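You operate a simulated robot arm through the tools that you are given. There is no shell and no other tool. Be economical: measure what you need, move in short steps, check, and stop when the job is done.

Carry out the task below with a simulated robot arm. There is one attempt and no reset: what you move stays moved.

JOB
Box the 2021 and 2019 folders and put the lid back.
Fine: they stand in the white box; lay its lid on the desk meanwhile.

It is judged by the outcome, as a careful person would: the job done as asked, and still so three seconds after it is handed in. It fails if anything else is knocked over, pushed out of place, dropped, spilled or broken. Lids that push on must go on centred and level and be pressed home; caps that screw on are set level and turned clockwise until they are tight.

ROBOT AND FRAMES
A 7-joint arm with a two-finger parallel gripper, fixed in place. Base frame: the origin is at the foot of the arm, x ahead of it, y to its left, z up; the work surface is at about z = 750. Readings come in mm, rad, newtons and seconds.
With the tool pointing down near the work surface it reaches from about 200 to 740 mm from the base axis. Its first joint turns from -2.897 to 2.897 rad. Payload 1.57 kg.
The TCP is the grasp point between the finger pads, 30 mm short of the fingertips. In the tool frame z runs along the fingers and y along their closing line. Largest opening 110 mm; finger width 24, thickness 12; the body of the gripper, 48 by 112 mm, starts 78 mm behind the TCP.
Orientation is that of the tool frame in the base frame, as [roll, pitch, yaw] about the fixed x, y, z axes, in that order (R = Rz(yaw) Ry(pitch) Rx(roll)). With the fingers straight down and closing along the base's y, the tool's x points along the base's -x, its y along +y and its z along -z.

CONTROLS
- The arm moves only by the tool jog_arm. Its argument "deltas" is a list of rows, each a list of 7 numbers: the shift along the base's x, y, z in cm, then the turn, a rotation vector about the base's x, y, z in rad, then the finger opening in cm, from 0 to 11. In form: [[x, y, z, wx, wy, wz, jaw], ...]. A call has 1 to 10 rows; each row is the pose to reach, as a shift and turn from the pose commanded when the call began. Rows are played at 5 a second. More than 50 mm and 0.15 rad between two rows, or a gripper value outside its range, and nothing of the call is played. Where a pose cannot be reached the arm comes as near as it can. A force on the tool above 90 N (or 10 N above the force at the start of the call, whichever is more), or a blocked arm, ends the call early, and 0.2 s more pass. Each finger travels about 45 mm/s and halts on what it meets, pressing with about 39 N; the grip force reading is that of the motor and also rises with nothing between the fingers. The clock runs only during rows and for 0.2 s after the last one: add rows that repeat a pose to give the fingers time. It gives the time, the measured TCP pose, the force on the tool (base axes), the opening and the grip force at its end, in the units of the frame above (readings bear some noise), with the torque about the TCP (base axes, N m) and any sound that the robot's microphone picked up.
- Cameras (640 x 400 px; columns grow to the right, rows downward): "scene" is fixed at [400.4, -648.6, 1488.7]; the picture's right is [1.00, 0.09, 0.00], its down [0.03, -0.37, -0.93] and it looks along [-0.08, 0.92, -0.37] (base axes); focal length 346 px, centre (320, 200). "wrist" rides on the gripper at [70, 16, -141] in the tool frame; the picture's right is [-0.23, 0.97, 0.00], its down [-0.85, -0.20, -0.48] and it looks along [-0.47, -0.11, 0.88] (tool axes); focal length 222 px, centre (320, 200). There is no depth. A picture from a camera that has moved, and an enlarged one, comes with that camera's place and axes in the base frame and with its lens.
- capture(camera): a new picture of that camera. The clock stands still meanwhile.
- raise_lower(by): slides the trunk up (or, below 0, down) by that many mm; the arm rides with it, the base frame stays. It gives what a move gives, with no picture.
- enlarge(camera, box): a new picture of the part [left, top, right, bottom] of that camera's present view, enlarged. The clock stands still meanwhile.
- finish_job(): hands the job in; it is judged then, once.

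Work in short steps. Places have to be worked out from the pictures, the camera data and where the tool is seen: move nearer, look again, correct. Check each grasp and each placing, and mend what went wrong. You have 120 turns and 76 pictures in all, those below and enlarged ones among them. Open the gripper and draw the arm clear of the work before you hand the job in, unless the task says otherwise; then end with one line.

The tools are called after "Call:" by a JSON object that holds its "name" and its "arguments". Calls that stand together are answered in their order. jog_arm: Moves the arm, as the interface text tells. Its arguments: {"type":"object","properties":{"deltas":{"type":"array"}},"required":["deltas"]} The other tools are called the same way: raise_lower (by) slides the trunk up or down; capture (camera) takes a picture; enlarge (camera, box) takes an enlarged picture of a part of a camera's view; finish_job () hands the job in.

At the start:

```text
time_s: 0.0
eef_pos: [301.5, 274.4, 1279.3]
orientation: [-3.141, 0.0, -3.141]
contact_force: [0.3, 0.2, -0.4]
ft_torque: [-0.01, -0.03, 0.0]
opening: 109.9
finger_force: 0.1
trunk travel left (down, up): [-525.0, 65.0]
```

scene: 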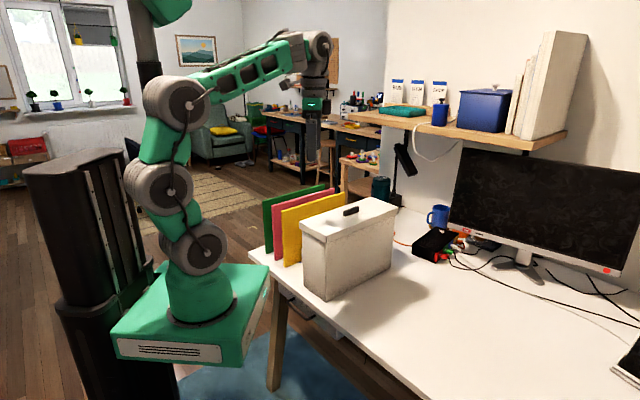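
wrist: 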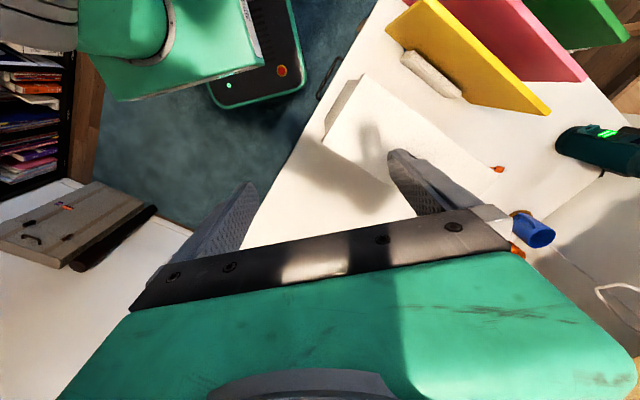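

I start with close looks at the box and folders in both cameras.

Call:
{"name": "enlarge", "arguments": {"camera": "scene", "box": [240, 170, 420, 310]}}

Call:
{"name": "enlarge", "arguments": {"camera": "wrist", "box": [300, 0, 640, 212]}}

```text
2.86 times, centred on (330, 240) of scene
camera zoom: at [400.4, -648.6, 1488.7], right [1.0, 0.09, 0.0], down [0.03, -0.37, -0.93], along [-0.08, 0.92, -0.37], focal length 990 px, centre (291, 86)
```

zoom: 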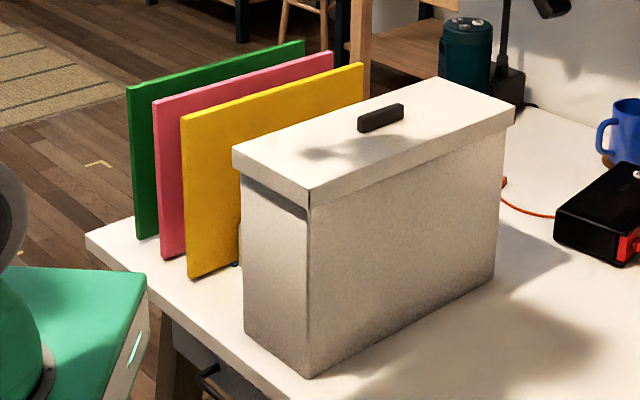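

```text
1.88 times, centred on (470, 106) of wrist
camera zoom: at [230.4, 291.1, 1420.6], right [0.23, 0.97, 0.0], down [0.85, -0.2, 0.48], along [0.47, -0.11, -0.88], focal length 418 px, centre (38, 377)
```

zoom: 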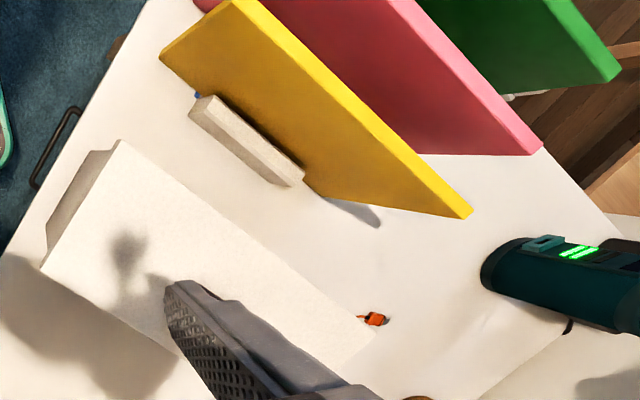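

The box is about 340x115x245 mm and turned 45°, and the folders stand parallel to it. I look for year labels with a tighter zoom on the spines.

Call:
{"name": "enlarge", "arguments": {"camera": "scene", "box": [255, 180, 345, 270]}}

Call:
{"name": "enlarge", "arguments": {"camera": "wrist", "box": [380, 0, 640, 120]}}

```text
4.44 times, centred on (300, 225) of scene
camera zoom: at [400.4, -648.6, 1488.7], right [1.0, 0.09, 0.0], down [0.03, -0.37, -0.93], along [-0.08, 0.92, -0.37], focal length 1540 px, centre (409, 89)
```

zoom: 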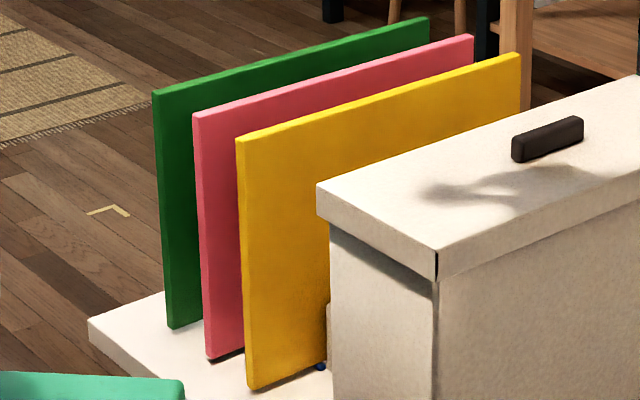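

```text
2.46 times, centred on (510, 60) of wrist
camera zoom: at [230.4, 291.1, 1420.6], right [0.23, 0.97, 0.0], down [0.85, -0.2, 0.48], along [0.47, -0.11, -0.88], focal length 547 px, centre (-148, 545)
```

zoom: 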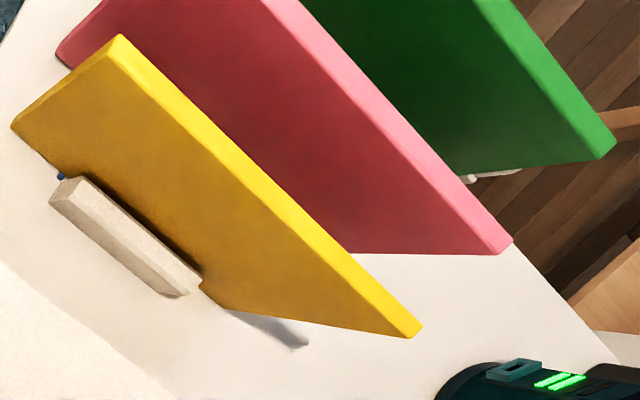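

No labels show on these faces, so they are probably on the far (−s) side of the folders or on their ends. I swing the wrist camera round to the other side, staying high.

Call:
{"name": "jog_arm", "arguments": {"deltas": [[-3, 3.6, 0, 0, 0, -0.08, 11], [-6, 7.2, 0, 0, 0, -0.16, 11], [-9, 10.8, 0, 0, 0, -0.24, 11], [-12, 14.4, 0, 0, 0, -0.32, 11], [-15, 18, 0, 0, 0, -0.4, 11], [-18, 21.6, 0, 0, 0, -0.48, 11], [-21, 25.2, 0, 0, 0, -0.56, 11], [-24, 28.8, 0, 0, 0, -0.64, 11], [-27, 32.4, 0, 0, 0, -0.72, 11], [-30, 36, 0, 0, 0, -0.785, 11]]}}

Call:
{"name": "capture", "arguments": {"camera": "wrist"}}

```text
time_s: 2.2
eef_pos: [16.3, 574.3, 1250.2]
orientation: [-3.142, -0.001, 2.384]
contact_force: [0.1, -1.1, -0.7]
ft_torque: [0.01, -0.03, 0.02]
opening: 109.8
finger_force: 0.1
out of reach, approached as far as the arm can: row 8, 9, 10
trunk travel left (down, up): [-525.0, 65.0]
```

```text
69 pictures are left
camera wrist: at [-23.9, 635.4, 1391.3], right [0.83, 0.55, 0.0], down [0.48, -0.73, 0.48], along [0.26, -0.4, -0.88], focal length 222 px, centre (320, 200)
```

wrist: 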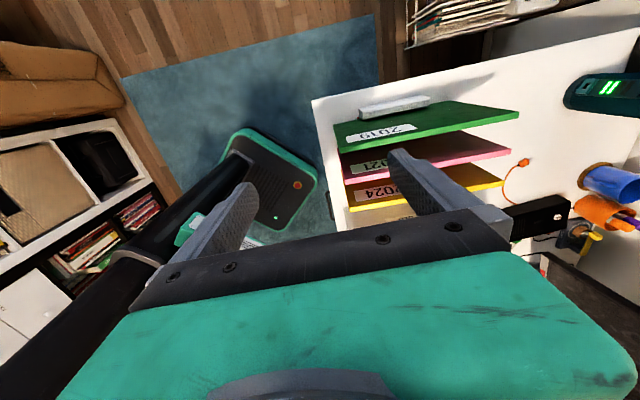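

Labels show here; I enlarge to confirm them.

Call:
{"name": "enlarge", "arguments": {"camera": "wrist", "box": [310, 85, 530, 222]}}

```text
2.91 times, centred on (420, 154) of wrist
camera zoom: at [-23.9, 635.4, 1391.3], right [0.83, 0.55, 0.0], down [0.48, -0.73, 0.48], along [0.26, -0.4, -0.88], focal length 646 px, centre (29, 335)
```

zoom: 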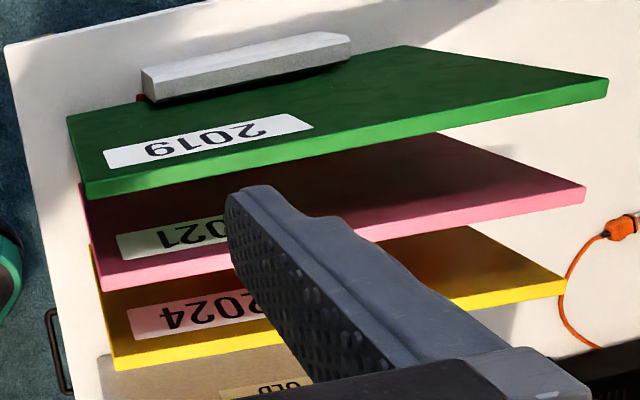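

Confirmed: green is 2019, pink is 2021 and yellow is 2024 (stays). Next I go above the lid, with the fingers closing across the box's short side.

Call:
{"name": "jog_arm", "arguments": {"deltas": [[3.5, -1, 0, 0, 0, 0.14, 11], [7, -2, 0, 0, 0, 0.28, 11], [10.5, -3, 0, 0, 0, 0.42, 11], [14, -4, 0, 0, 0, 0.56, 11], [17.5, -5, 0, 0, 0, 0.7, 11], [21, -6.5, -1, 0, 0, 0.84, 11], [24.5, -8, -3, 0, 0, 0.98, 11], [28, -9.5, -5, 0, 0, 1.12, 11], [31.5, -11, -7, 0, 0, 1.26, 11], [35, -13, -9, 0, 0, 1.4, 11]]}}

Call:
{"name": "capture", "arguments": {"camera": "wrist"}}

```text
time_s: 4.4
eef_pos: [368.1, 446.2, 1156.0]
orientation: [3.141, 0.003, -2.525]
contact_force: [0.2, -0.5, -0.3]
ft_torque: [0.0, -0.02, 0.02]
opening: 109.9
finger_force: 0.1
trunk travel left (down, up): [-525.0, 65.0]
```

```text
67 pictures are left
camera wrist: at [301.2, 418.0, 1297.4], right [-0.38, 0.93, 0.0], down [0.81, 0.33, 0.48], along [0.44, 0.18, -0.88], focal length 222 px, centre (320, 200)
```

wrist: 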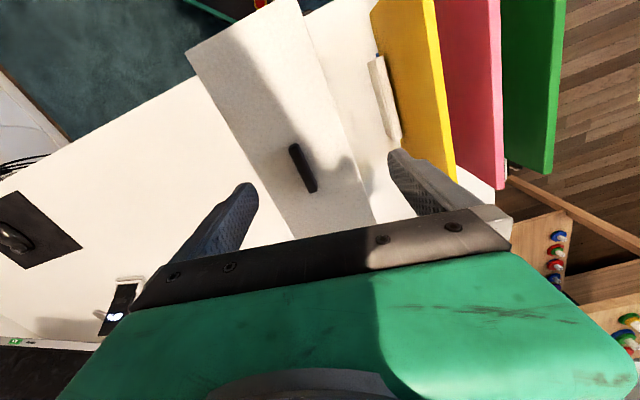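

I zoom on the handle to measure it.

Call:
{"name": "enlarge", "arguments": {"camera": "wrist", "box": [170, 0, 530, 225]}}

Call:
{"name": "enlarge", "arguments": {"camera": "scene", "box": [290, 185, 410, 260]}}

```text
1.78 times, centred on (350, 112) of wrist
camera zoom: at [301.2, 418.0, 1297.4], right [-0.38, 0.93, 0.0], down [0.81, 0.33, 0.48], along [0.44, 0.18, -0.88], focal length 395 px, centre (267, 356)
```

zoom: 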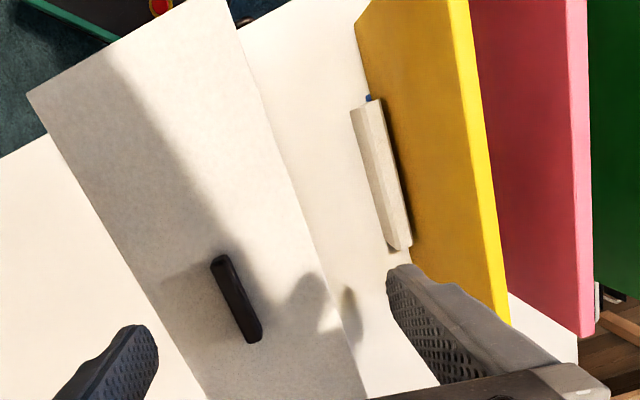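

```text
5.33 times, centred on (350, 222) of scene
camera zoom: at [400.4, -648.6, 1488.7], right [1.0, 0.09, 0.0], down [0.03, -0.37, -0.93], along [-0.08, 0.92, -0.37], focal length 1848 px, centre (160, 80)
```

zoom: 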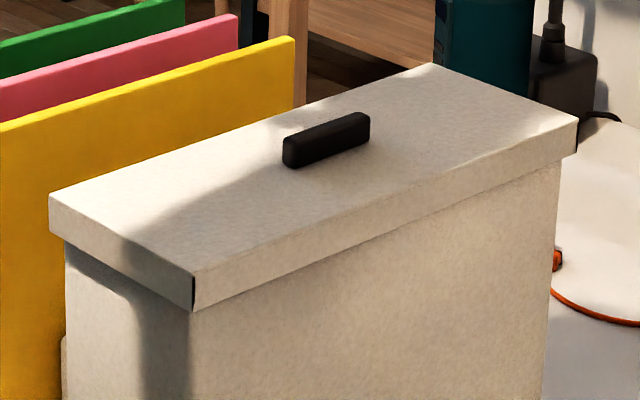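

The handle centre is near (405, 436) with its top around z≈1018, aligned at 45°. I move over it at z≈1065 and check the alignment.

Call:
{"name": "jog_arm", "arguments": {"deltas": [[1.8, -0.5, -2, 0, 0, 0.085, 8], [3.7, -1, -5, 0, 0, 0.169, 6], [3.7, -1, -9, 0, 0, 0.169, 6], [3.7, -1, -9, 0, 0, 0.169, 6]]}}

Call:
{"name": "capture", "arguments": {"camera": "wrist"}}

Call:
{"name": "enlarge", "arguments": {"camera": "scene", "box": [290, 145, 410, 260]}}

```text
time_s: 5.4
eef_pos: [404.7, 436.7, 1066.5]
orientation: [-3.142, 0.001, -2.355]
contact_force: [0.4, -0.2, 0.3]
ft_torque: [-0.03, -0.02, -0.03]
opening: 59.9
finger_force: 0.1
trunk travel left (down, up): [-525.0, 65.0]
```

```text
64 pictures are left
camera wrist: at [343.2, 399.9, 1208.0], right [-0.53, 0.85, 0.0], down [0.75, 0.46, 0.48], along [0.41, 0.25, -0.88], focal length 222 px, centre (320, 200)
```

wrist: 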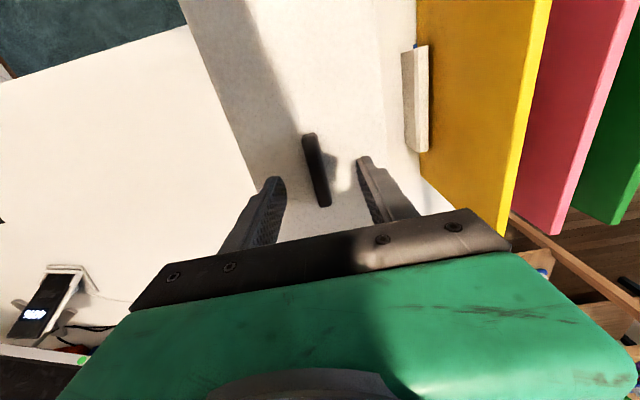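

```text
3.48 times, centred on (350, 202) of scene
camera zoom: at [400.4, -648.6, 1488.7], right [1.0, 0.09, 0.0], down [0.03, -0.37, -0.93], along [-0.08, 0.92, -0.37], focal length 1205 px, centre (216, 191)
```

zoom: 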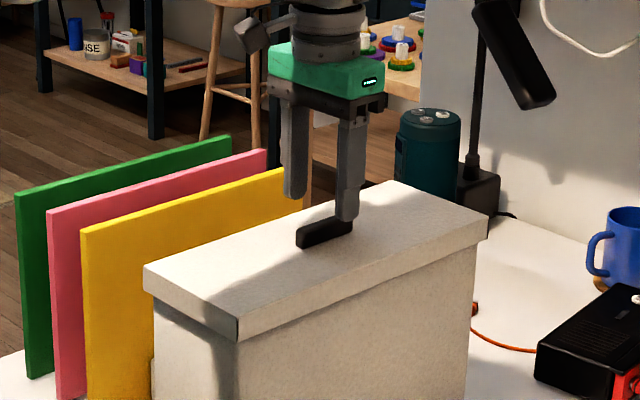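

The handle lies centred between the fingers. I descend to z≈1034 and watch the force.

Call:
{"name": "jog_arm", "arguments": {"deltas": [[0.3, 0, -1.2, 0, 0, 0, 6], [0.3, 0, -2.4, 0, 0, 0, 6], [0.3, 0, -3.2, 0, 0, 0, 6], [0.3, 0, -3.2, 0, 0, 0, 6]]}}

Call:
{"name": "enlarge", "arguments": {"camera": "scene", "box": [320, 150, 400, 240]}}

```text
time_s: 6.4
eef_pos: [407.1, 435.2, 1036.0]
orientation: [-3.14, 0.0, -2.357]
contact_force: [0.8, 0.7, -0.6]
ft_torque: [0.0, -0.02, -0.01]
opening: 59.9
finger_force: 0.1
trunk travel left (down, up): [-525.0, 65.0]
```

```text
4.44 times, centred on (360, 195) of scene
camera zoom: at [400.4, -648.6, 1488.7], right [1.0, 0.09, 0.0], down [0.03, -0.37, -0.93], along [-0.08, 0.92, -0.37], focal length 1540 px, centre (142, 222)
```

zoom: 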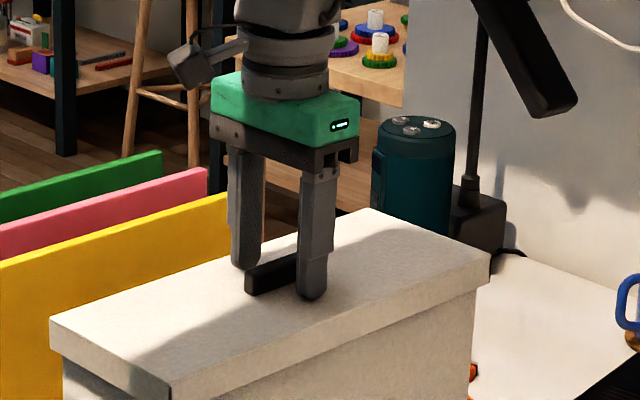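

Fingertips are just above the lid and straddle the handle. I lower 3 mm more and then close.

Call:
{"name": "jog_arm", "arguments": {"deltas": [[0, 0, -0.2, 0, 0, 0, 6], [0, 0, -0.3, 0, 0, 0, 6], [0, 0, -0.3, 0, 0, 0, 4], [0, 0, -0.3, 0, 0, 0, 2], [0, 0, -0.3, 0, 0, 0, 0.5], [0, 0, -0.3, 0, 0, 0, 0.5], [0, 0, -0.3, 0, 0, 0, 0.5]]}}

```text
time_s: 8.0
eef_pos: [406.7, 437.4, 1033.6]
orientation: [3.141, 0.0, -2.358]
contact_force: [-1.0, -0.8, 7.0]
ft_torque: [-0.03, 0.06, 0.02]
opening: 13.0
finger_force: 30.1
trunk travel left (down, up): [-525.0, 65.0]
```

Gripped the handle (13 mm), with light contact on the lid. I lift gently and look.

Call:
{"name": "jog_arm", "arguments": {"deltas": [[0, 0, 0.5, 0, 0, 0, 0.5], [0, 0, 1, 0, 0, 0, 0.5], [0, 0, 2, 0, 0, 0, 0.5], [0, 0, 3, 0, 0, 0, 0.5], [0, 0, 4.5, 0, 0, 0, 0.5], [0, 0, 6, 0, 0, 0, 0.5]]}}

Call:
{"name": "enlarge", "arguments": {"camera": "scene", "box": [250, 130, 430, 310]}}

```text
time_s: 9.4
eef_pos: [407.1, 437.0, 1094.1]
orientation: [-3.141, 0.0, -2.357]
contact_force: [-0.2, 0.4, -0.7]
ft_torque: [0.03, 0.0, 0.02]
opening: 13.1
finger_force: 29.8
trunk travel left (down, up): [-525.0, 65.0]
```

```text
2.22 times, centred on (340, 220) of scene
camera zoom: at [400.4, -648.6, 1488.7], right [1.0, 0.09, 0.0], down [0.03, -0.37, -0.93], along [-0.08, 0.92, -0.37], focal length 770 px, centre (276, 156)
```

zoom: 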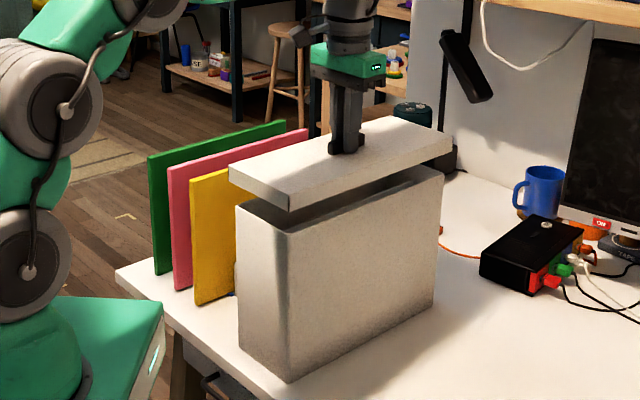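

The lid is free and the box stayed put. I carry the lid sideways over the clear desk to the box's right, then lower it.

Call:
{"name": "jog_arm", "arguments": {"deltas": [[2.8, -2.8, 0.5, 0, 0, 0, 0.5], [6, -6, 1, 0, 0, 0, 0.5], [9.2, -9.2, 1, 0, 0, 0, 0.5], [12.4, -12.4, 1, 0, 0, 0, 0.5], [14, -14, 0, 0, 0, 0, 0.5], [14, -14, -4.5, 0, 0, 0, 0.5], [14, -14, -9, 0, 0, 0, 0.5], [14, -14, -13.5, 0, 0, 0, 0.5], [14, -14, -18, 0, 0, 0, 0.5], [14, -14, -21.5, 0, 0, 0, 0.5]]}}

Call:
{"name": "capture", "arguments": {"camera": "scene"}}

```text
time_s: 11.6
eef_pos: [547.7, 297.5, 877.6]
orientation: [-3.14, 0.0, -2.358]
contact_force: [-0.1, 1.0, -0.9]
ft_torque: [-0.05, 0.03, -0.02]
opening: 12.8
finger_force: 30.1
trunk travel left (down, up): [-525.0, 65.0]
```

```text
60 pictures are left
```

scene: 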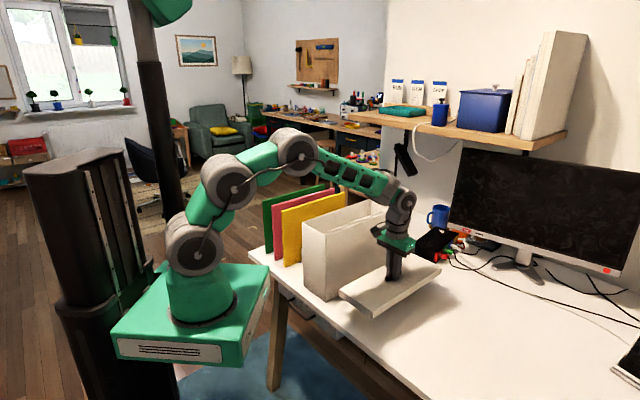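

All clear beneath. I lower towards the desk and then creep until there is contact.

Call:
{"name": "jog_arm", "arguments": {"deltas": [[0, 0, -3, 0, 0, 0, 0.5], [0, 0, -5.5, 0, 0, 0, 0.5], [0, 0, -6.2, 0, 0, 0, 0.5], [0, 0, -6.6, 0, 0, 0, 0.5], [0, 0, -6.9, 0, 0, 0, 0.5], [0, 0, -7.2, 0, 0, 0, 0.5]]}}

Call:
{"name": "enlarge", "arguments": {"camera": "scene", "box": [300, 190, 460, 330]}}

```text
time_s: 13.0
eef_pos: [547.0, 297.0, 806.1]
orientation: [-3.141, -0.001, -2.358]
contact_force: [0.2, -0.2, 0.4]
ft_torque: [0.03, -0.02, -0.01]
opening: 13.1
finger_force: 30.3
trunk travel left (down, up): [-525.0, 65.0]
```

```text
2.86 times, centred on (380, 260) of scene
camera zoom: at [400.4, -648.6, 1488.7], right [1.0, 0.09, 0.0], down [0.03, -0.37, -0.93], along [-0.08, 0.92, -0.37], focal length 990 px, centre (149, 29)
```

zoom: 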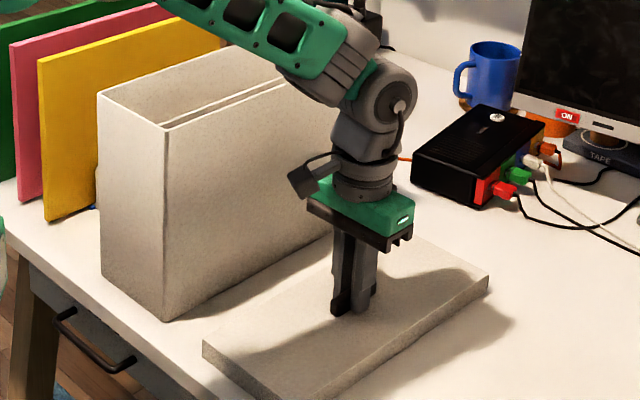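

No contact yet; I keep creeping down.

Call:
{"name": "jog_arm", "arguments": {"deltas": [[0, 0, -0.3, 0, 0, 0, 0.5], [0, 0, -0.6, 0, 0, 0, 0.5], [0, 0, -0.8, 0, 0, 0, 0.5]]}}

```text
time_s: 13.8
eef_pos: [548.2, 297.8, 807.2]
orientation: [-3.138, 0.011, -2.357]
contact_force: [-13.7, -10.3, 55.2]
ft_torque: [-0.77, 1.05, 0.06]
opening: 13.1
finger_force: 29.7
trunk travel left (down, up): [-525.0, 65.0]
```

The lid is on the desk. I back off the pressure, open the fingers and rise.

Call:
{"name": "jog_arm", "arguments": {"deltas": [[0, 0, 0.6, 0, 0, 0, 0.5], [0, 0, 0.7, 0, 0, 0, 0.5], [0, 0, 0.7, 0, 0, 0, 3], [0, 0, 0.7, 0, 0, 0, 5], [0, 0, 0.7, 0, 0, 0, 5], [0, 0, 3, 0, 0, 0, 5], [0, 0, 7, 0, 0, 0, 5], [0, 0, 12, 0, 0, 0, 5], [0, 0, 17, 0, 0, 0, 5], [0, 0, 22, 0, 0, 0, 5]]}}

```text
time_s: 16.0
eef_pos: [548.2, 298.1, 1020.5]
orientation: [-3.141, 0.0, -2.357]
contact_force: [-0.1, 0.3, 0.2]
ft_torque: [-0.01, 0.01, 0.0]
opening: 49.8
finger_force: 0.0
trunk travel left (down, up): [-525.0, 65.0]
```

Lid released. I raise the trunk 60 mm for reach when carrying the folders, then look into the box and check the lid.

Call:
{"name": "raise_lower", "arguments": {"by": 60}}

Call:
{"name": "jog_arm", "arguments": {"deltas": [[-2, 2, 4, 0, 0, 0, 8], [-5, 5, 8, 0, 0, 0, 11], [-8.3, 8.3, 10, 0, 0, 0, 11], [-11.6, 11.6, 10, 0, 0, 0, 11], [-15, 15, 10, 0, 0, 0, 11], [-18.4, 18.4, 10, 0, 0, 0, 11]]}}

Call:
{"name": "capture", "arguments": {"camera": "wrist"}}

Call:
{"name": "capture", "arguments": {"camera": "scene"}}

```text
time_s: 17.0
eef_pos: [548.9, 299.8, 1079.1]
orientation: [-3.141, -0.001, -2.357]
contact_force: [-0.7, -0.5, 0.0]
ft_torque: [-0.01, 0.01, 0.01]
opening: 49.9
finger_force: 0.1
trunk travel left (down, up): [-585.0, 5.0]
```

```text
refused: row 2 steps farther than a row can; nothing moved
```

```text
58 pictures are left
camera wrist: at [487.0, 261.5, 1220.9], right [-0.53, 0.85, 0.0], down [0.75, 0.46, 0.48], along [0.41, 0.25, -0.88], focal length 222 px, centre (320, 200)
```

wrist: 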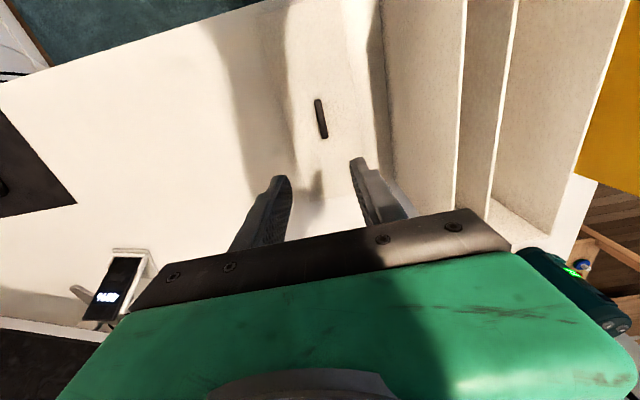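

```text
57 pictures are left
```

scene: 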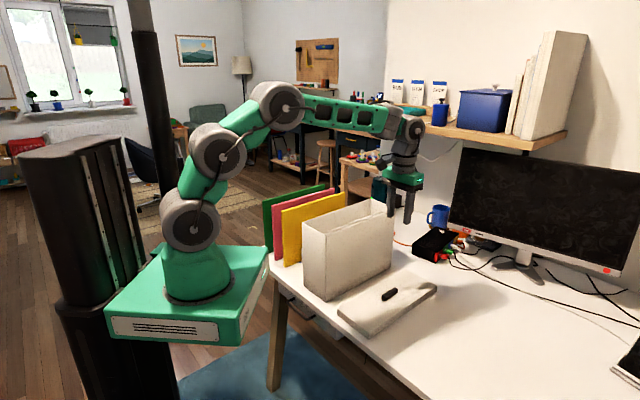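

The lid lies flat on the desk. The box has a lengthwise divider making two slots, so I move over the box to measure them.

Call:
{"name": "jog_arm", "arguments": {"deltas": [[-2, 2, 3, 0, 0, 0, 8], [-4.5, 4.5, 6, 0, 0, 0, 11], [-7.5, 7.5, 8, 0, 0, 0, 11], [-10.8, 10.8, 9, 0, 0, 0, 11], [-14, 14, 10, 0, 0, 0, 11], [-17, 14, 12, 0, 0, 0, 11], [-18.5, 11.5, 14, 0, 0, 0, 11]]}}

Call:
{"name": "capture", "arguments": {"camera": "wrist"}}

```text
time_s: 18.6
eef_pos: [362.3, 414.4, 1220.1]
orientation: [-3.141, 0.001, -2.357]
contact_force: [0.0, -0.1, -0.4]
ft_torque: [0.04, -0.02, -0.01]
opening: 110.2
finger_force: 0.1
trunk travel left (down, up): [-585.0, 5.0]
```

```text
56 pictures are left
camera wrist: at [300.1, 376.1, 1361.8], right [-0.53, 0.85, 0.0], down [0.75, 0.46, 0.48], along [0.41, 0.25, -0.88], focal length 222 px, centre (320, 200)
```

wrist: 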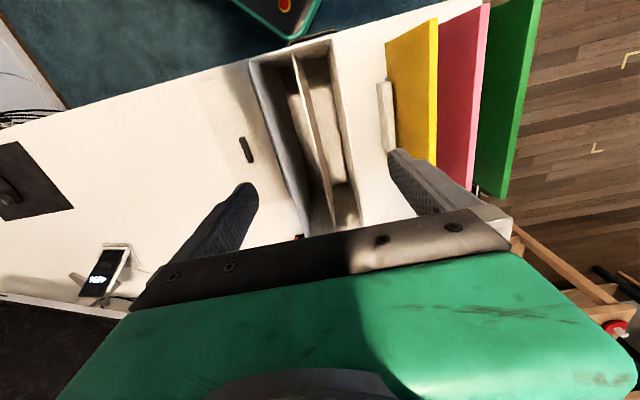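

Call:
{"name": "enlarge", "arguments": {"camera": "wrist", "box": [230, 25, 390, 235]}}

Call:
{"name": "enlarge", "arguments": {"camera": "wrist", "box": [370, 0, 550, 210]}}

Call:
{"name": "enlarge", "arguments": {"camera": "scene", "box": [255, 175, 405, 270]}}

```text
1.90 times, centred on (310, 130) of wrist
camera zoom: at [300.1, 376.1, 1361.8], right [-0.53, 0.85, 0.0], down [0.75, 0.46, 0.48], along [0.41, 0.25, -0.88], focal length 423 px, centre (339, 333)
```

zoom: 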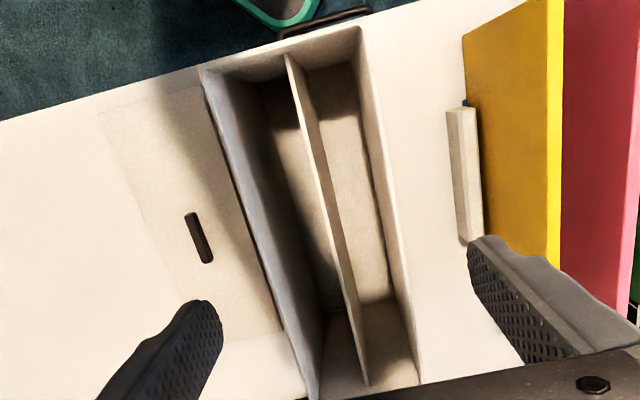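

```text
1.90 times, centred on (460, 105) of wrist
camera zoom: at [300.1, 376.1, 1361.8], right [-0.53, 0.85, 0.0], down [0.75, 0.46, 0.48], along [0.41, 0.25, -0.88], focal length 423 px, centre (53, 381)
```

zoom: 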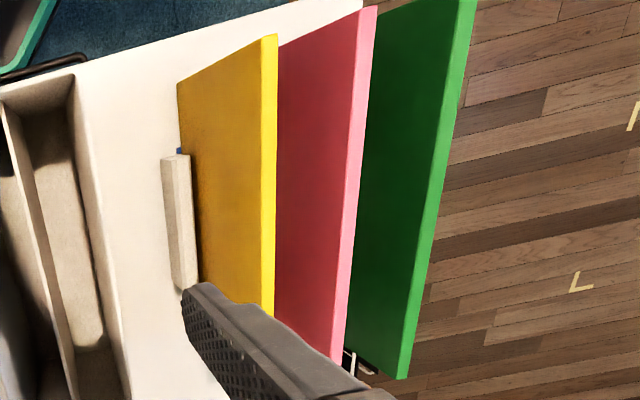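

```text
4.21 times, centred on (330, 222) of scene
camera zoom: at [400.4, -648.6, 1488.7], right [1.0, 0.09, 0.0], down [0.03, -0.37, -0.93], along [-0.08, 0.92, -0.37], focal length 1459 px, centre (278, 105)
```

zoom: 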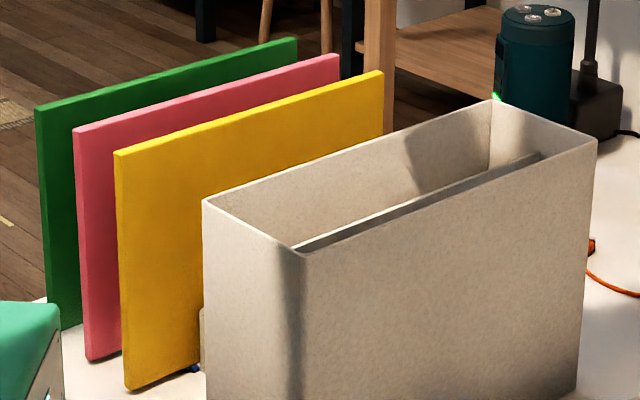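

Measurements (s = across, n = outward): slots are centred at s≈+8 and s≈−50, each about 53 mm wide. The box centre is n≈606. Pink is at s≈−284, green ≈−350, yellow ≈−215, tops at z≈987, centres n≈606. I hover over pink first.

Call:
{"name": "jog_arm", "arguments": {"deltas": [[-2.3, 3.6, 0, 0, 0, 0, 9], [-4.6, 7.2, 0, 0, 0, 0, 7], [-6.9, 10.8, -2, 0, 0, 0, 6], [-9.2, 14.4, -4, 0, 0, 0, 6], [-11.5, 18, -7, 0, 0, 0, 6], [-13.6, 21.35, -10.5, 0, 0, 0, 6], [-13.6, 21.35, -14, 0, 0, 0, 6], [-13.6, 21.35, -15.5, 0, 0, 0, 6]]}}

Call:
{"name": "capture", "arguments": {"camera": "wrist"}}

Call:
{"name": "enlarge", "arguments": {"camera": "scene", "box": [255, 130, 405, 270]}}

```text
refused: row 5 steps farther than a row can; nothing moved
```

```text
52 pictures are left
camera wrist: at [300.1, 376.1, 1361.8], right [-0.53, 0.85, 0.0], down [0.75, 0.46, 0.48], along [0.41, 0.25, -0.88], focal length 222 px, centre (320, 200)
```

wrist: 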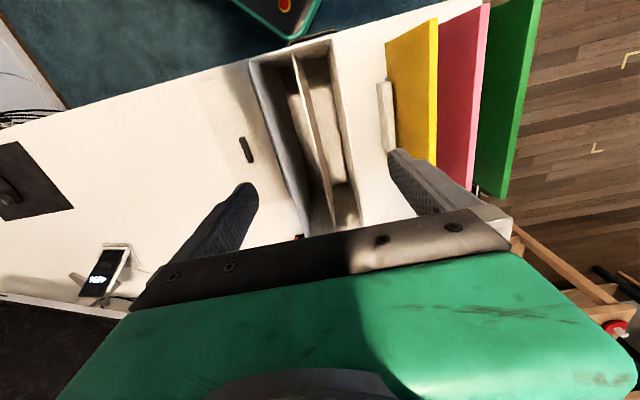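

```text
2.86 times, centred on (330, 200) of scene
camera zoom: at [400.4, -648.6, 1488.7], right [1.0, 0.09, 0.0], down [0.03, -0.37, -0.93], along [-0.08, 0.92, -0.37], focal length 990 px, centre (291, 200)
```

zoom: 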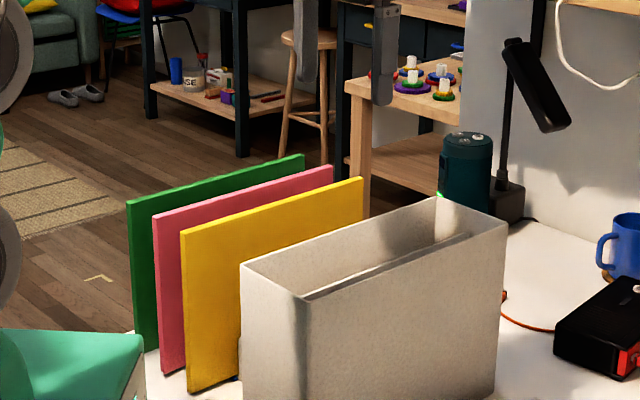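

A row was slightly too long, so I resend with smaller steps.

Call:
{"name": "jog_arm", "arguments": {"deltas": [[-2.3, 3.6, 0, 0, 0, 0, 9], [-4.6, 7.2, 0, 0, 0, 0, 7], [-6.9, 10.8, -2, 0, 0, 0, 6], [-9.2, 14.4, -4, 0, 0, 0, 6], [-11.4, 17.9, -6, 0, 0, 0, 6], [-13.6, 21.35, -8, 0, 0, 0, 6], [-13.6, 21.35, -12, 0, 0, 0, 6], [-13.6, 21.35, -15.5, 0, 0, 0, 6], [-13.6, 21.35, -15.5, 0, 0, 0, 6]]}}

Call:
{"name": "capture", "arguments": {"camera": "wrist"}}

Call:
{"name": "enlarge", "arguments": {"camera": "scene", "box": [255, 130, 405, 270]}}

```text
time_s: 20.6
eef_pos: [226.0, 630.3, 1063.9]
orientation: [3.141, -0.002, -2.358]
contact_force: [0.2, -0.4, -0.6]
ft_torque: [-0.03, -0.01, 0.03]
opening: 60.3
finger_force: 0.1
trunk travel left (down, up): [-585.0, 5.0]
```

```text
50 pictures are left
camera wrist: at [163.5, 592.2, 1205.8], right [-0.53, 0.85, 0.0], down [0.75, 0.46, 0.48], along [0.41, 0.25, -0.88], focal length 222 px, centre (320, 200)
```

wrist: 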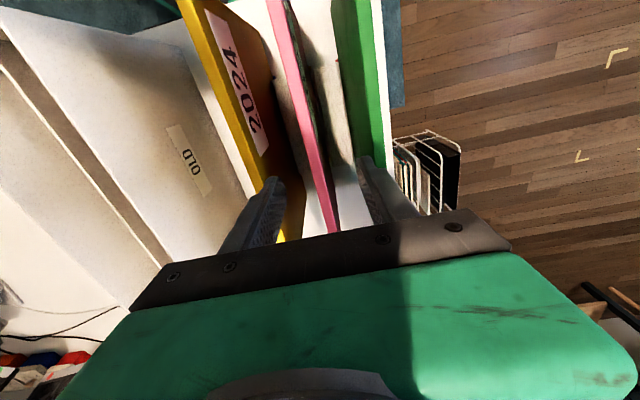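

```text
2.86 times, centred on (330, 200) of scene
camera zoom: at [400.4, -648.6, 1488.7], right [1.0, 0.09, 0.0], down [0.03, -0.37, -0.93], along [-0.08, 0.92, -0.37], focal length 990 px, centre (291, 200)
```

zoom: 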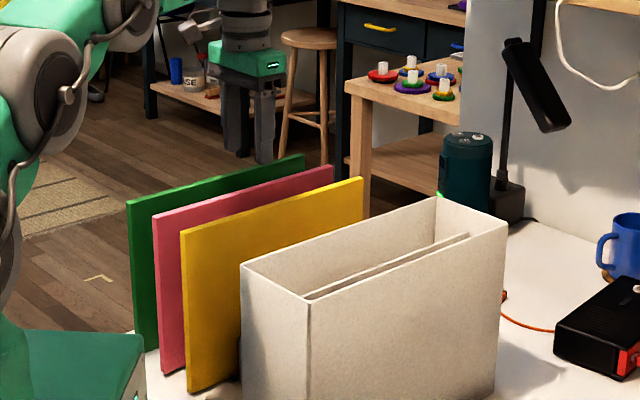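

Blocks seem to stand between the folders; I zoom in before lowering the fingers.

Call:
{"name": "enlarge", "arguments": {"camera": "wrist", "box": [180, 0, 430, 250]}}

```text
1.60 times, centred on (305, 125) of wrist
camera zoom: at [163.5, 592.2, 1205.8], right [-0.53, 0.85, 0.0], down [0.75, 0.46, 0.48], along [0.41, 0.25, -0.88], focal length 355 px, centre (344, 320)
```

zoom: 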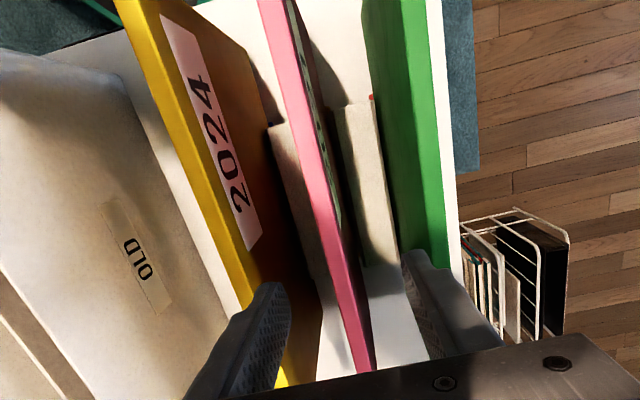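

Only low supports are between the folders, clear of my fingers. Pink is at s≈−282, so I shift 4 mm and descend to z≈932.

Call:
{"name": "jog_arm", "arguments": {"deltas": [[0.3, -0.3, -2, 0, 0, 0, 6], [0.3, -0.3, -5.5, 0, 0, 0, 6], [0.3, -0.3, -9, 0, 0, 0, 6], [0.3, -0.3, -12, 0, 0, 0, 6], [0.3, -0.3, -13.2, 0, 0, 0, 6], [0.3, -0.3, -13.2, 0, 0, 0, 6]]}}

Call:
{"name": "enlarge", "arguments": {"camera": "scene", "box": [255, 150, 345, 270]}}

Call:
{"name": "enlarge", "arguments": {"camera": "wrist", "box": [180, 0, 480, 250]}}

```text
time_s: 22.0
eef_pos: [233.5, 625.0, 934.0]
orientation: [-3.141, -0.001, -2.36]
contact_force: [-0.2, 0.3, 0.3]
ft_torque: [0.01, -0.03, 0.01]
opening: 60.0
finger_force: 0.0
trunk travel left (down, up): [-585.0, 5.0]
```

```text
3.33 times, centred on (300, 210) of scene
camera zoom: at [400.4, -648.6, 1488.7], right [1.0, 0.09, 0.0], down [0.03, -0.37, -0.93], along [-0.08, 0.92, -0.37], focal length 1155 px, centre (387, 167)
```

zoom: 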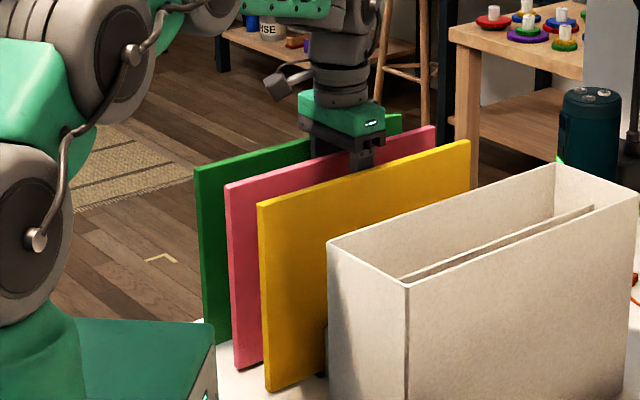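

```text
1.60 times, centred on (330, 125) of wrist
camera zoom: at [170.1, 587.7, 1074.4], right [-0.53, 0.85, 0.0], down [0.75, 0.46, 0.48], along [0.41, 0.25, -0.88], focal length 355 px, centre (304, 320)
```

zoom: 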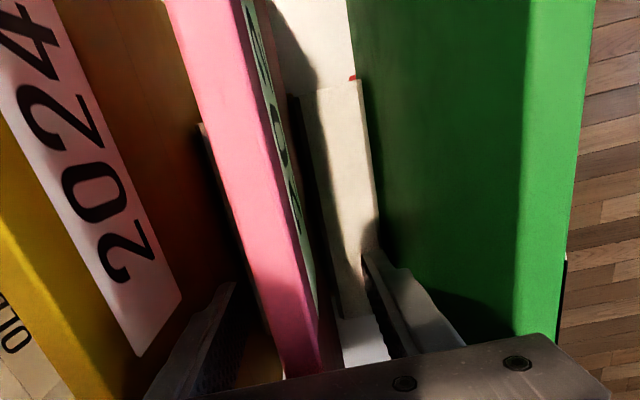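

Fingers straddle pink with clearance to the neighbours. I close.

Call:
{"name": "jog_arm", "arguments": {"deltas": [[0, 0, 0, 0, 0, 0, 4], [0, 0, 0, 0, 0, 0, 2.5], [0, 0, 0, 0, 0, 0, 1.5], [0, 0, 0, 0, 0, 0, 0.5], [0, 0, 0, 0, 0, 0, 0.5], [0, 0, 0, 0, 0, 0, 0.5]]}}

Call:
{"name": "enlarge", "arguments": {"camera": "wrist", "box": [180, 0, 480, 250]}}

```text
time_s: 23.4
eef_pos: [231.3, 624.8, 933.0]
orientation: [3.141, 0.0, -2.358]
contact_force: [-0.9, 0.8, 0.6]
ft_torque: [0.09, 0.0, 0.02]
opening: 11.9
finger_force: 29.3
trunk travel left (down, up): [-585.0, 5.0]
```

```text
1.60 times, centred on (330, 125) of wrist
camera zoom: at [170.0, 587.7, 1074.6], right [-0.53, 0.85, 0.0], down [0.75, 0.46, 0.48], along [0.41, 0.25, -0.88], focal length 355 px, centre (304, 320)
```

zoom: 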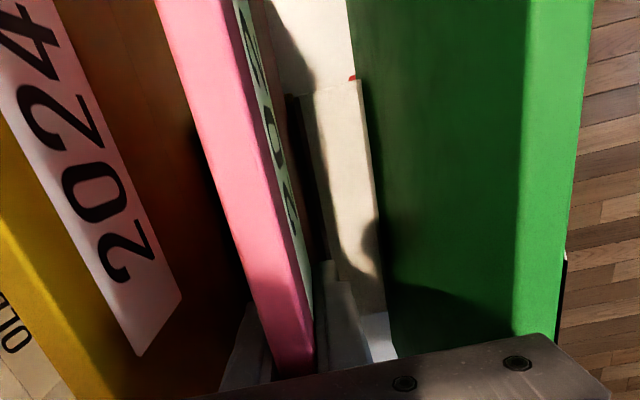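

Pink is held (12 mm). I lift it straight up.

Call:
{"name": "jog_arm", "arguments": {"deltas": [[0, 0, 1, 0, 0, 0, 0.5], [0, 0, 3, 0, 0, 0, 0.5], [0, 0, 6, 0, 0, 0, 0.5], [0, 0, 9, 0, 0, 0, 0.5], [0, 0, 12, 0, 0, 0, 0.5], [0, 0, 15, 0, 0, 0, 0.5]]}}

Call:
{"name": "capture", "arguments": {"camera": "scene"}}

```text
time_s: 24.8
eef_pos: [230.4, 624.8, 1080.7]
orientation: [-3.14, 0.001, -2.359]
contact_force: [0.4, -0.3, -2.4]
ft_torque: [0.01, 0.02, -0.03]
opening: 12.0
finger_force: 29.4
trunk travel left (down, up): [-585.0, 5.0]
```

```text
44 pictures are left
```

scene: 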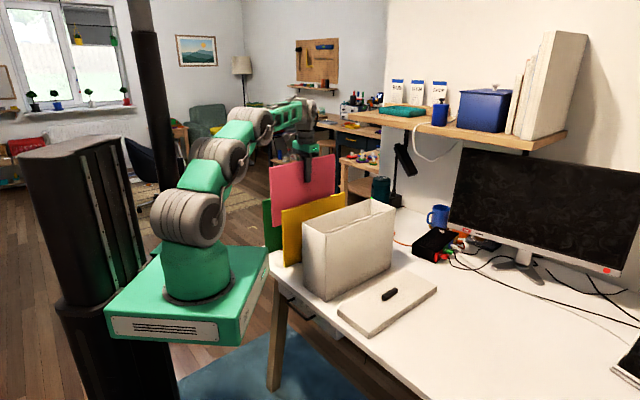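

Pink hangs level and nothing else moved. I continue up to z≈1203.

Call:
{"name": "jog_arm", "arguments": {"deltas": [[0, 0, 3, 0, 0, 0, 0.5], [0, 0, 6, 0, 0, 0, 0.5], [0, 0, 9, 0, 0, 0, 0.5], [0, 0, 12.2, 0, 0, 0, 0.5], [0, 0, 12.2, 0, 0, 0, 0.5]]}}

```text
time_s: 26.0
eef_pos: [227.1, 614.5, 1199.9]
orientation: [3.141, 0.001, -2.358]
contact_force: [-0.2, -0.3, -2.3]
ft_torque: [-0.01, -0.02, -0.04]
opening: 11.5
finger_force: 28.9
out of reach, approached as far as the arm can: row 4, 5
trunk travel left (down, up): [-585.0, 5.0]
```

Bottom edge is at ≈1017, above the rim (≈997). I move across to above the right-hand slot (s≈+8).

Call:
{"name": "jog_arm", "arguments": {"deltas": [[3.4, -3.2, 0.3, 0, 0, 0, 0.5], [6.8, -6.4, 0.6, 0, 0, 0, 0.5], [10.2, -9.6, 1, 0, 0, 0, 0.5], [13.6, -12.8, 1, 0, 0, 0, 0.5], [17, -16, 1, 0, 0, 0, 0.5], [20.6, -19.2, 1, 0, 0, 0, 0.5], [20.6, -19.2, 1, 0, 0, 0, 0.5]]}}

Call:
{"name": "capture", "arguments": {"camera": "wrist"}}

Call:
{"name": "enlarge", "arguments": {"camera": "scene", "box": [280, 120, 430, 270]}}

```text
time_s: 27.6
eef_pos: [434.6, 419.4, 1211.4]
orientation: [3.141, 0.001, -2.357]
contact_force: [0.2, -0.8, -1.2]
ft_torque: [0.02, 0.0, 0.01]
opening: 11.6
finger_force: 29.0
trunk travel left (down, up): [-585.0, 5.0]
```

```text
43 pictures are left
camera wrist: at [373.6, 382.4, 1352.6], right [-0.53, 0.85, 0.0], down [0.75, 0.46, 0.48], along [0.41, 0.25, -0.88], focal length 222 px, centre (320, 200)
```

wrist: 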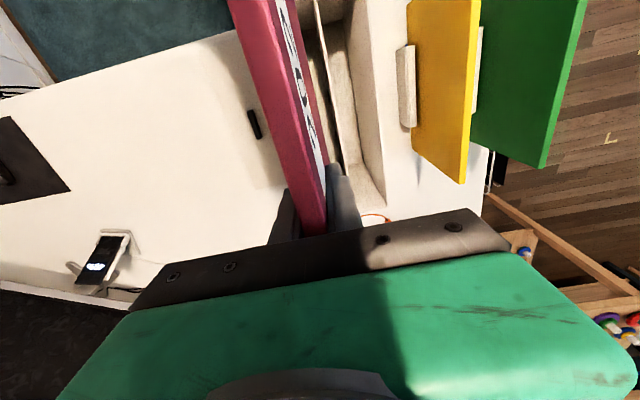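

```text
2.67 times, centred on (355, 195) of scene
camera zoom: at [400.4, -648.6, 1488.7], right [1.0, 0.09, 0.0], down [0.03, -0.37, -0.93], along [-0.08, 0.92, -0.37], focal length 924 px, centre (227, 213)
```

zoom: 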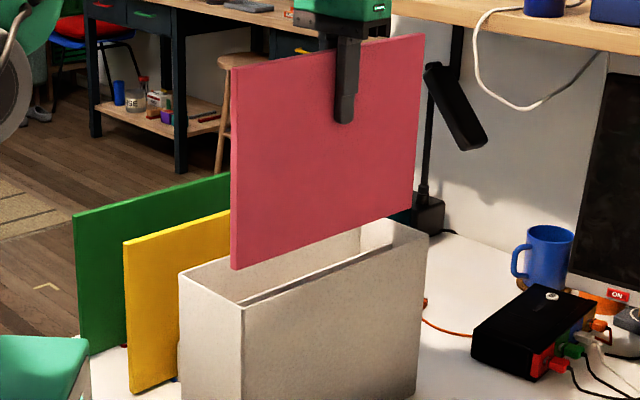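

Pink hangs roughly above the slot. I lower it to just above the rim and zoom on both ends to check fit.

Call:
{"name": "jog_arm", "arguments": {"deltas": [[-0.1, 0.2, -1, 0, 0, 0, 0.5], [-0.1, 0.2, -2, 0, 0, 0, 0.5], [-0.1, 0.2, -2, 0, 0, 0, 0.5]]}}

Call:
{"name": "enlarge", "arguments": {"camera": "scene", "box": [315, 190, 415, 260]}}

Call:
{"name": "enlarge", "arguments": {"camera": "wrist", "box": [200, 0, 400, 125]}}

```text
time_s: 28.4
eef_pos: [432.7, 424.0, 1190.6]
orientation: [3.141, 0.0, -2.358]
contact_force: [0.3, 0.3, -2.6]
ft_torque: [0.0, 0.02, -0.01]
opening: 11.7
finger_force: 29.7
trunk travel left (down, up): [-585.0, 5.0]
```

```text
5.71 times, centred on (365, 225) of scene
camera zoom: at [400.4, -648.6, 1488.7], right [1.0, 0.09, 0.0], down [0.03, -0.37, -0.93], along [-0.08, 0.92, -0.37], focal length 1980 px, centre (63, 57)
```

zoom: 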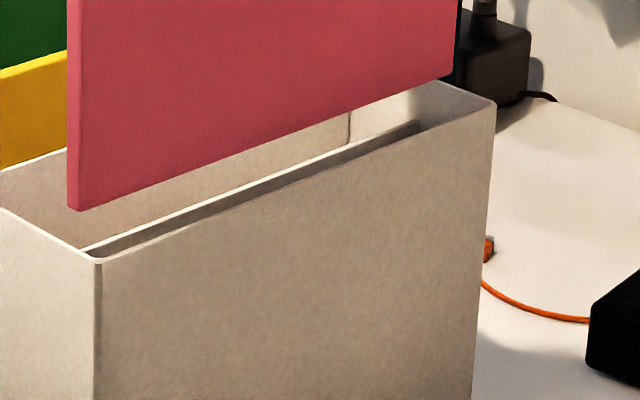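

```text
3.20 times, centred on (300, 62) of wrist
camera zoom: at [371.1, 385.5, 1332.1], right [-0.53, 0.85, 0.0], down [0.75, 0.46, 0.48], along [0.41, 0.25, -0.88], focal length 711 px, centre (384, 640)
```

zoom: 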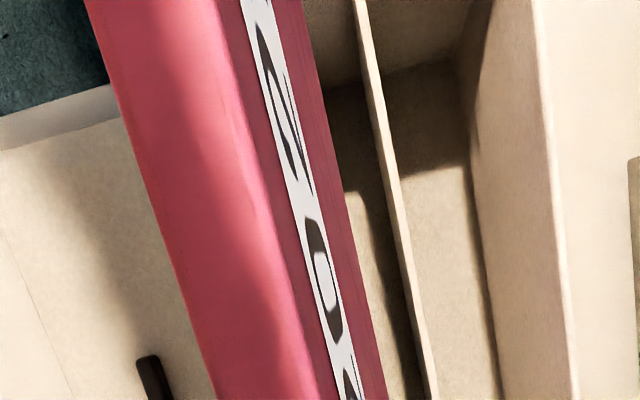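

The folder lies within the box both lengthwise and across by several mm. I lower 35 mm and check entry.

Call:
{"name": "jog_arm", "arguments": {"deltas": [[0, 0, -1, 0, 0, 0, 0.5], [0, 0, -2, 0, 0, 0, 0.5], [0, 0, -3, 0, 0, 0, 0.5], [0, 0, -3.5, 0, 0, 0, 0.5]]}}

Call:
{"name": "enlarge", "arguments": {"camera": "scene", "box": [295, 180, 415, 260]}}

```text
time_s: 29.4
eef_pos: [433.3, 423.3, 1156.0]
orientation: [3.14, -0.001, -2.357]
contact_force: [-0.1, -0.4, -2.0]
ft_torque: [-0.01, -0.02, 0.02]
opening: 11.7
finger_force: 29.5
trunk travel left (down, up): [-585.0, 5.0]
```

```text
5.00 times, centred on (355, 220) of scene
camera zoom: at [400.4, -648.6, 1488.7], right [1.0, 0.09, 0.0], down [0.03, -0.37, -0.93], along [-0.08, 0.92, -0.37], focal length 1732 px, centre (145, 100)
```

zoom: 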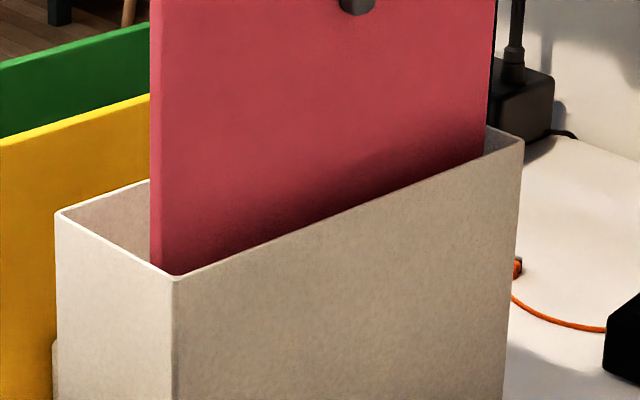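

It has entered between the walls. I check its near end and the divider side from the wrist camera.

Call:
{"name": "enlarge", "arguments": {"camera": "wrist", "box": [180, 0, 440, 200]}}

```text
2.00 times, centred on (310, 100) of wrist
camera zoom: at [371.8, 386.2, 1296.7], right [-0.53, 0.85, 0.0], down [0.75, 0.46, 0.48], along [0.41, 0.25, -0.88], focal length 444 px, centre (340, 400)
```

zoom: 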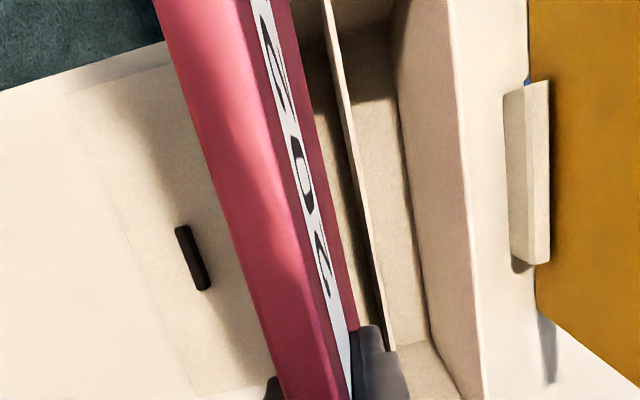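

Clear of the divider. I continue down to just above the floor.

Call:
{"name": "jog_arm", "arguments": {"deltas": [[0, 0, -3, 0, 0, 0, 0.5], [0, 0, -6, 0, 0, 0, 0.5], [0, 0, -9, 0, 0, 0, 0.5], [0, 0, -12, 0, 0, 0, 0.5], [0, 0, -15, 0, 0, 0, 0.5], [0, 0, -18, 0, 0, 0, 0.5], [0, 0, -20, 0, 0, 0, 0.5]]}}

Call:
{"name": "enlarge", "arguments": {"camera": "scene", "box": [285, 160, 415, 260]}}

Call:
{"name": "enlarge", "arguments": {"camera": "wrist", "box": [180, 0, 440, 200]}}

```text
time_s: 31.0
eef_pos: [432.9, 423.8, 955.3]
orientation: [3.141, 0.001, -2.359]
contact_force: [0.5, 0.3, -2.2]
ft_torque: [0.01, 0.01, -0.01]
opening: 11.8
finger_force: 29.6
trunk travel left (down, up): [-585.0, 5.0]
```

```text
4.00 times, centred on (350, 210) of scene
camera zoom: at [400.4, -648.6, 1488.7], right [1.0, 0.09, 0.0], down [0.03, -0.37, -0.93], along [-0.08, 0.92, -0.37], focal length 1386 px, centre (200, 160)
```

zoom: 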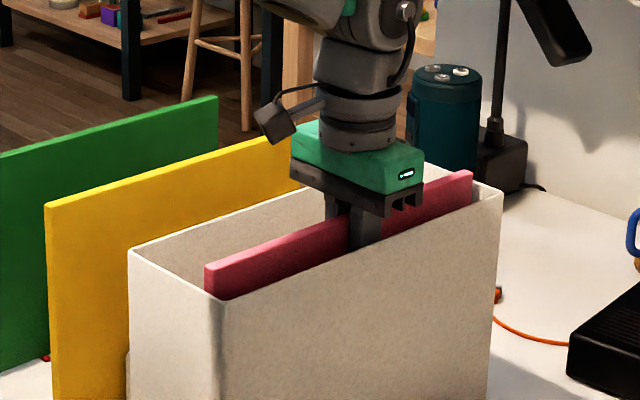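

```text
2.00 times, centred on (310, 100) of wrist
camera zoom: at [371.9, 386.5, 1096.5], right [-0.53, 0.85, 0.0], down [0.75, 0.46, 0.48], along [0.41, 0.25, -0.88], focal length 444 px, centre (340, 400)
```

zoom: 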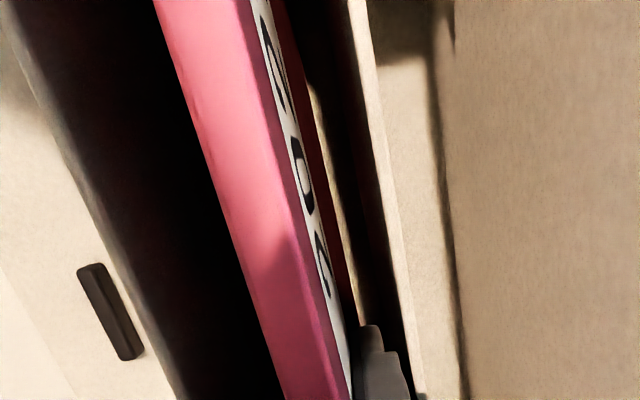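

Good clearance on both sides. I creep down to the box floor.

Call:
{"name": "jog_arm", "arguments": {"deltas": [[0, 0, -0.8, 0, 0, 0, 0.5], [0, 0, -1.2, 0, 0, 0, 0.5], [0, 0, -1.5, 0, 0, 0, 0.5], [0, 0, -1.7, 0, 0, 0, 0.5], [0, 0, -1.9, 0, 0, 0, 0.5]]}}

```text
time_s: 32.2
eef_pos: [432.8, 424.3, 936.5]
orientation: [3.14, 0.001, -2.358]
contact_force: [-0.1, -1.2, -1.3]
ft_torque: [0.03, -0.01, 0.0]
opening: 11.6
finger_force: 29.4
trunk travel left (down, up): [-585.0, 5.0]
```

Call:
{"name": "jog_arm", "arguments": {"deltas": [[0, 0, -0.1, 0, 0, 0, 0.5], [0, 0, -0.2, 0, 0, 0, 0.5], [0, 0, -0.3, 0, 0, 0, 0.5], [0, 0, -0.3, 0, 0, 0, 0.5]]}}

```text
time_s: 33.2
eef_pos: [432.7, 424.2, 933.6]
orientation: [-3.141, -0.001, -2.358]
contact_force: [-0.8, 1.5, -2.5]
ft_torque: [0.0, 0.02, 0.0]
opening: 11.9
finger_force: 28.6
trunk travel left (down, up): [-585.0, 5.0]
```

There is still no contact, so I creep a few mm more and watch the force.

Call:
{"name": "jog_arm", "arguments": {"deltas": [[0, 0, -0.2, 0, 0, 0, 0.5], [0, 0, -0.4, 0, 0, 0, 0.5], [0, 0, -0.6, 0, 0, 0, 0.5], [0, 0, -0.6, 0, 0, 0, 0.5]]}}

```text
time_s: 34.2
eef_pos: [432.9, 423.7, 931.8]
orientation: [3.141, 0.006, -2.359]
contact_force: [-1.4, -2.1, 17.4]
ft_torque: [-0.69, 0.64, 0.03]
opening: 11.8
finger_force: 28.9
trunk travel left (down, up): [-585.0, 5.0]
```

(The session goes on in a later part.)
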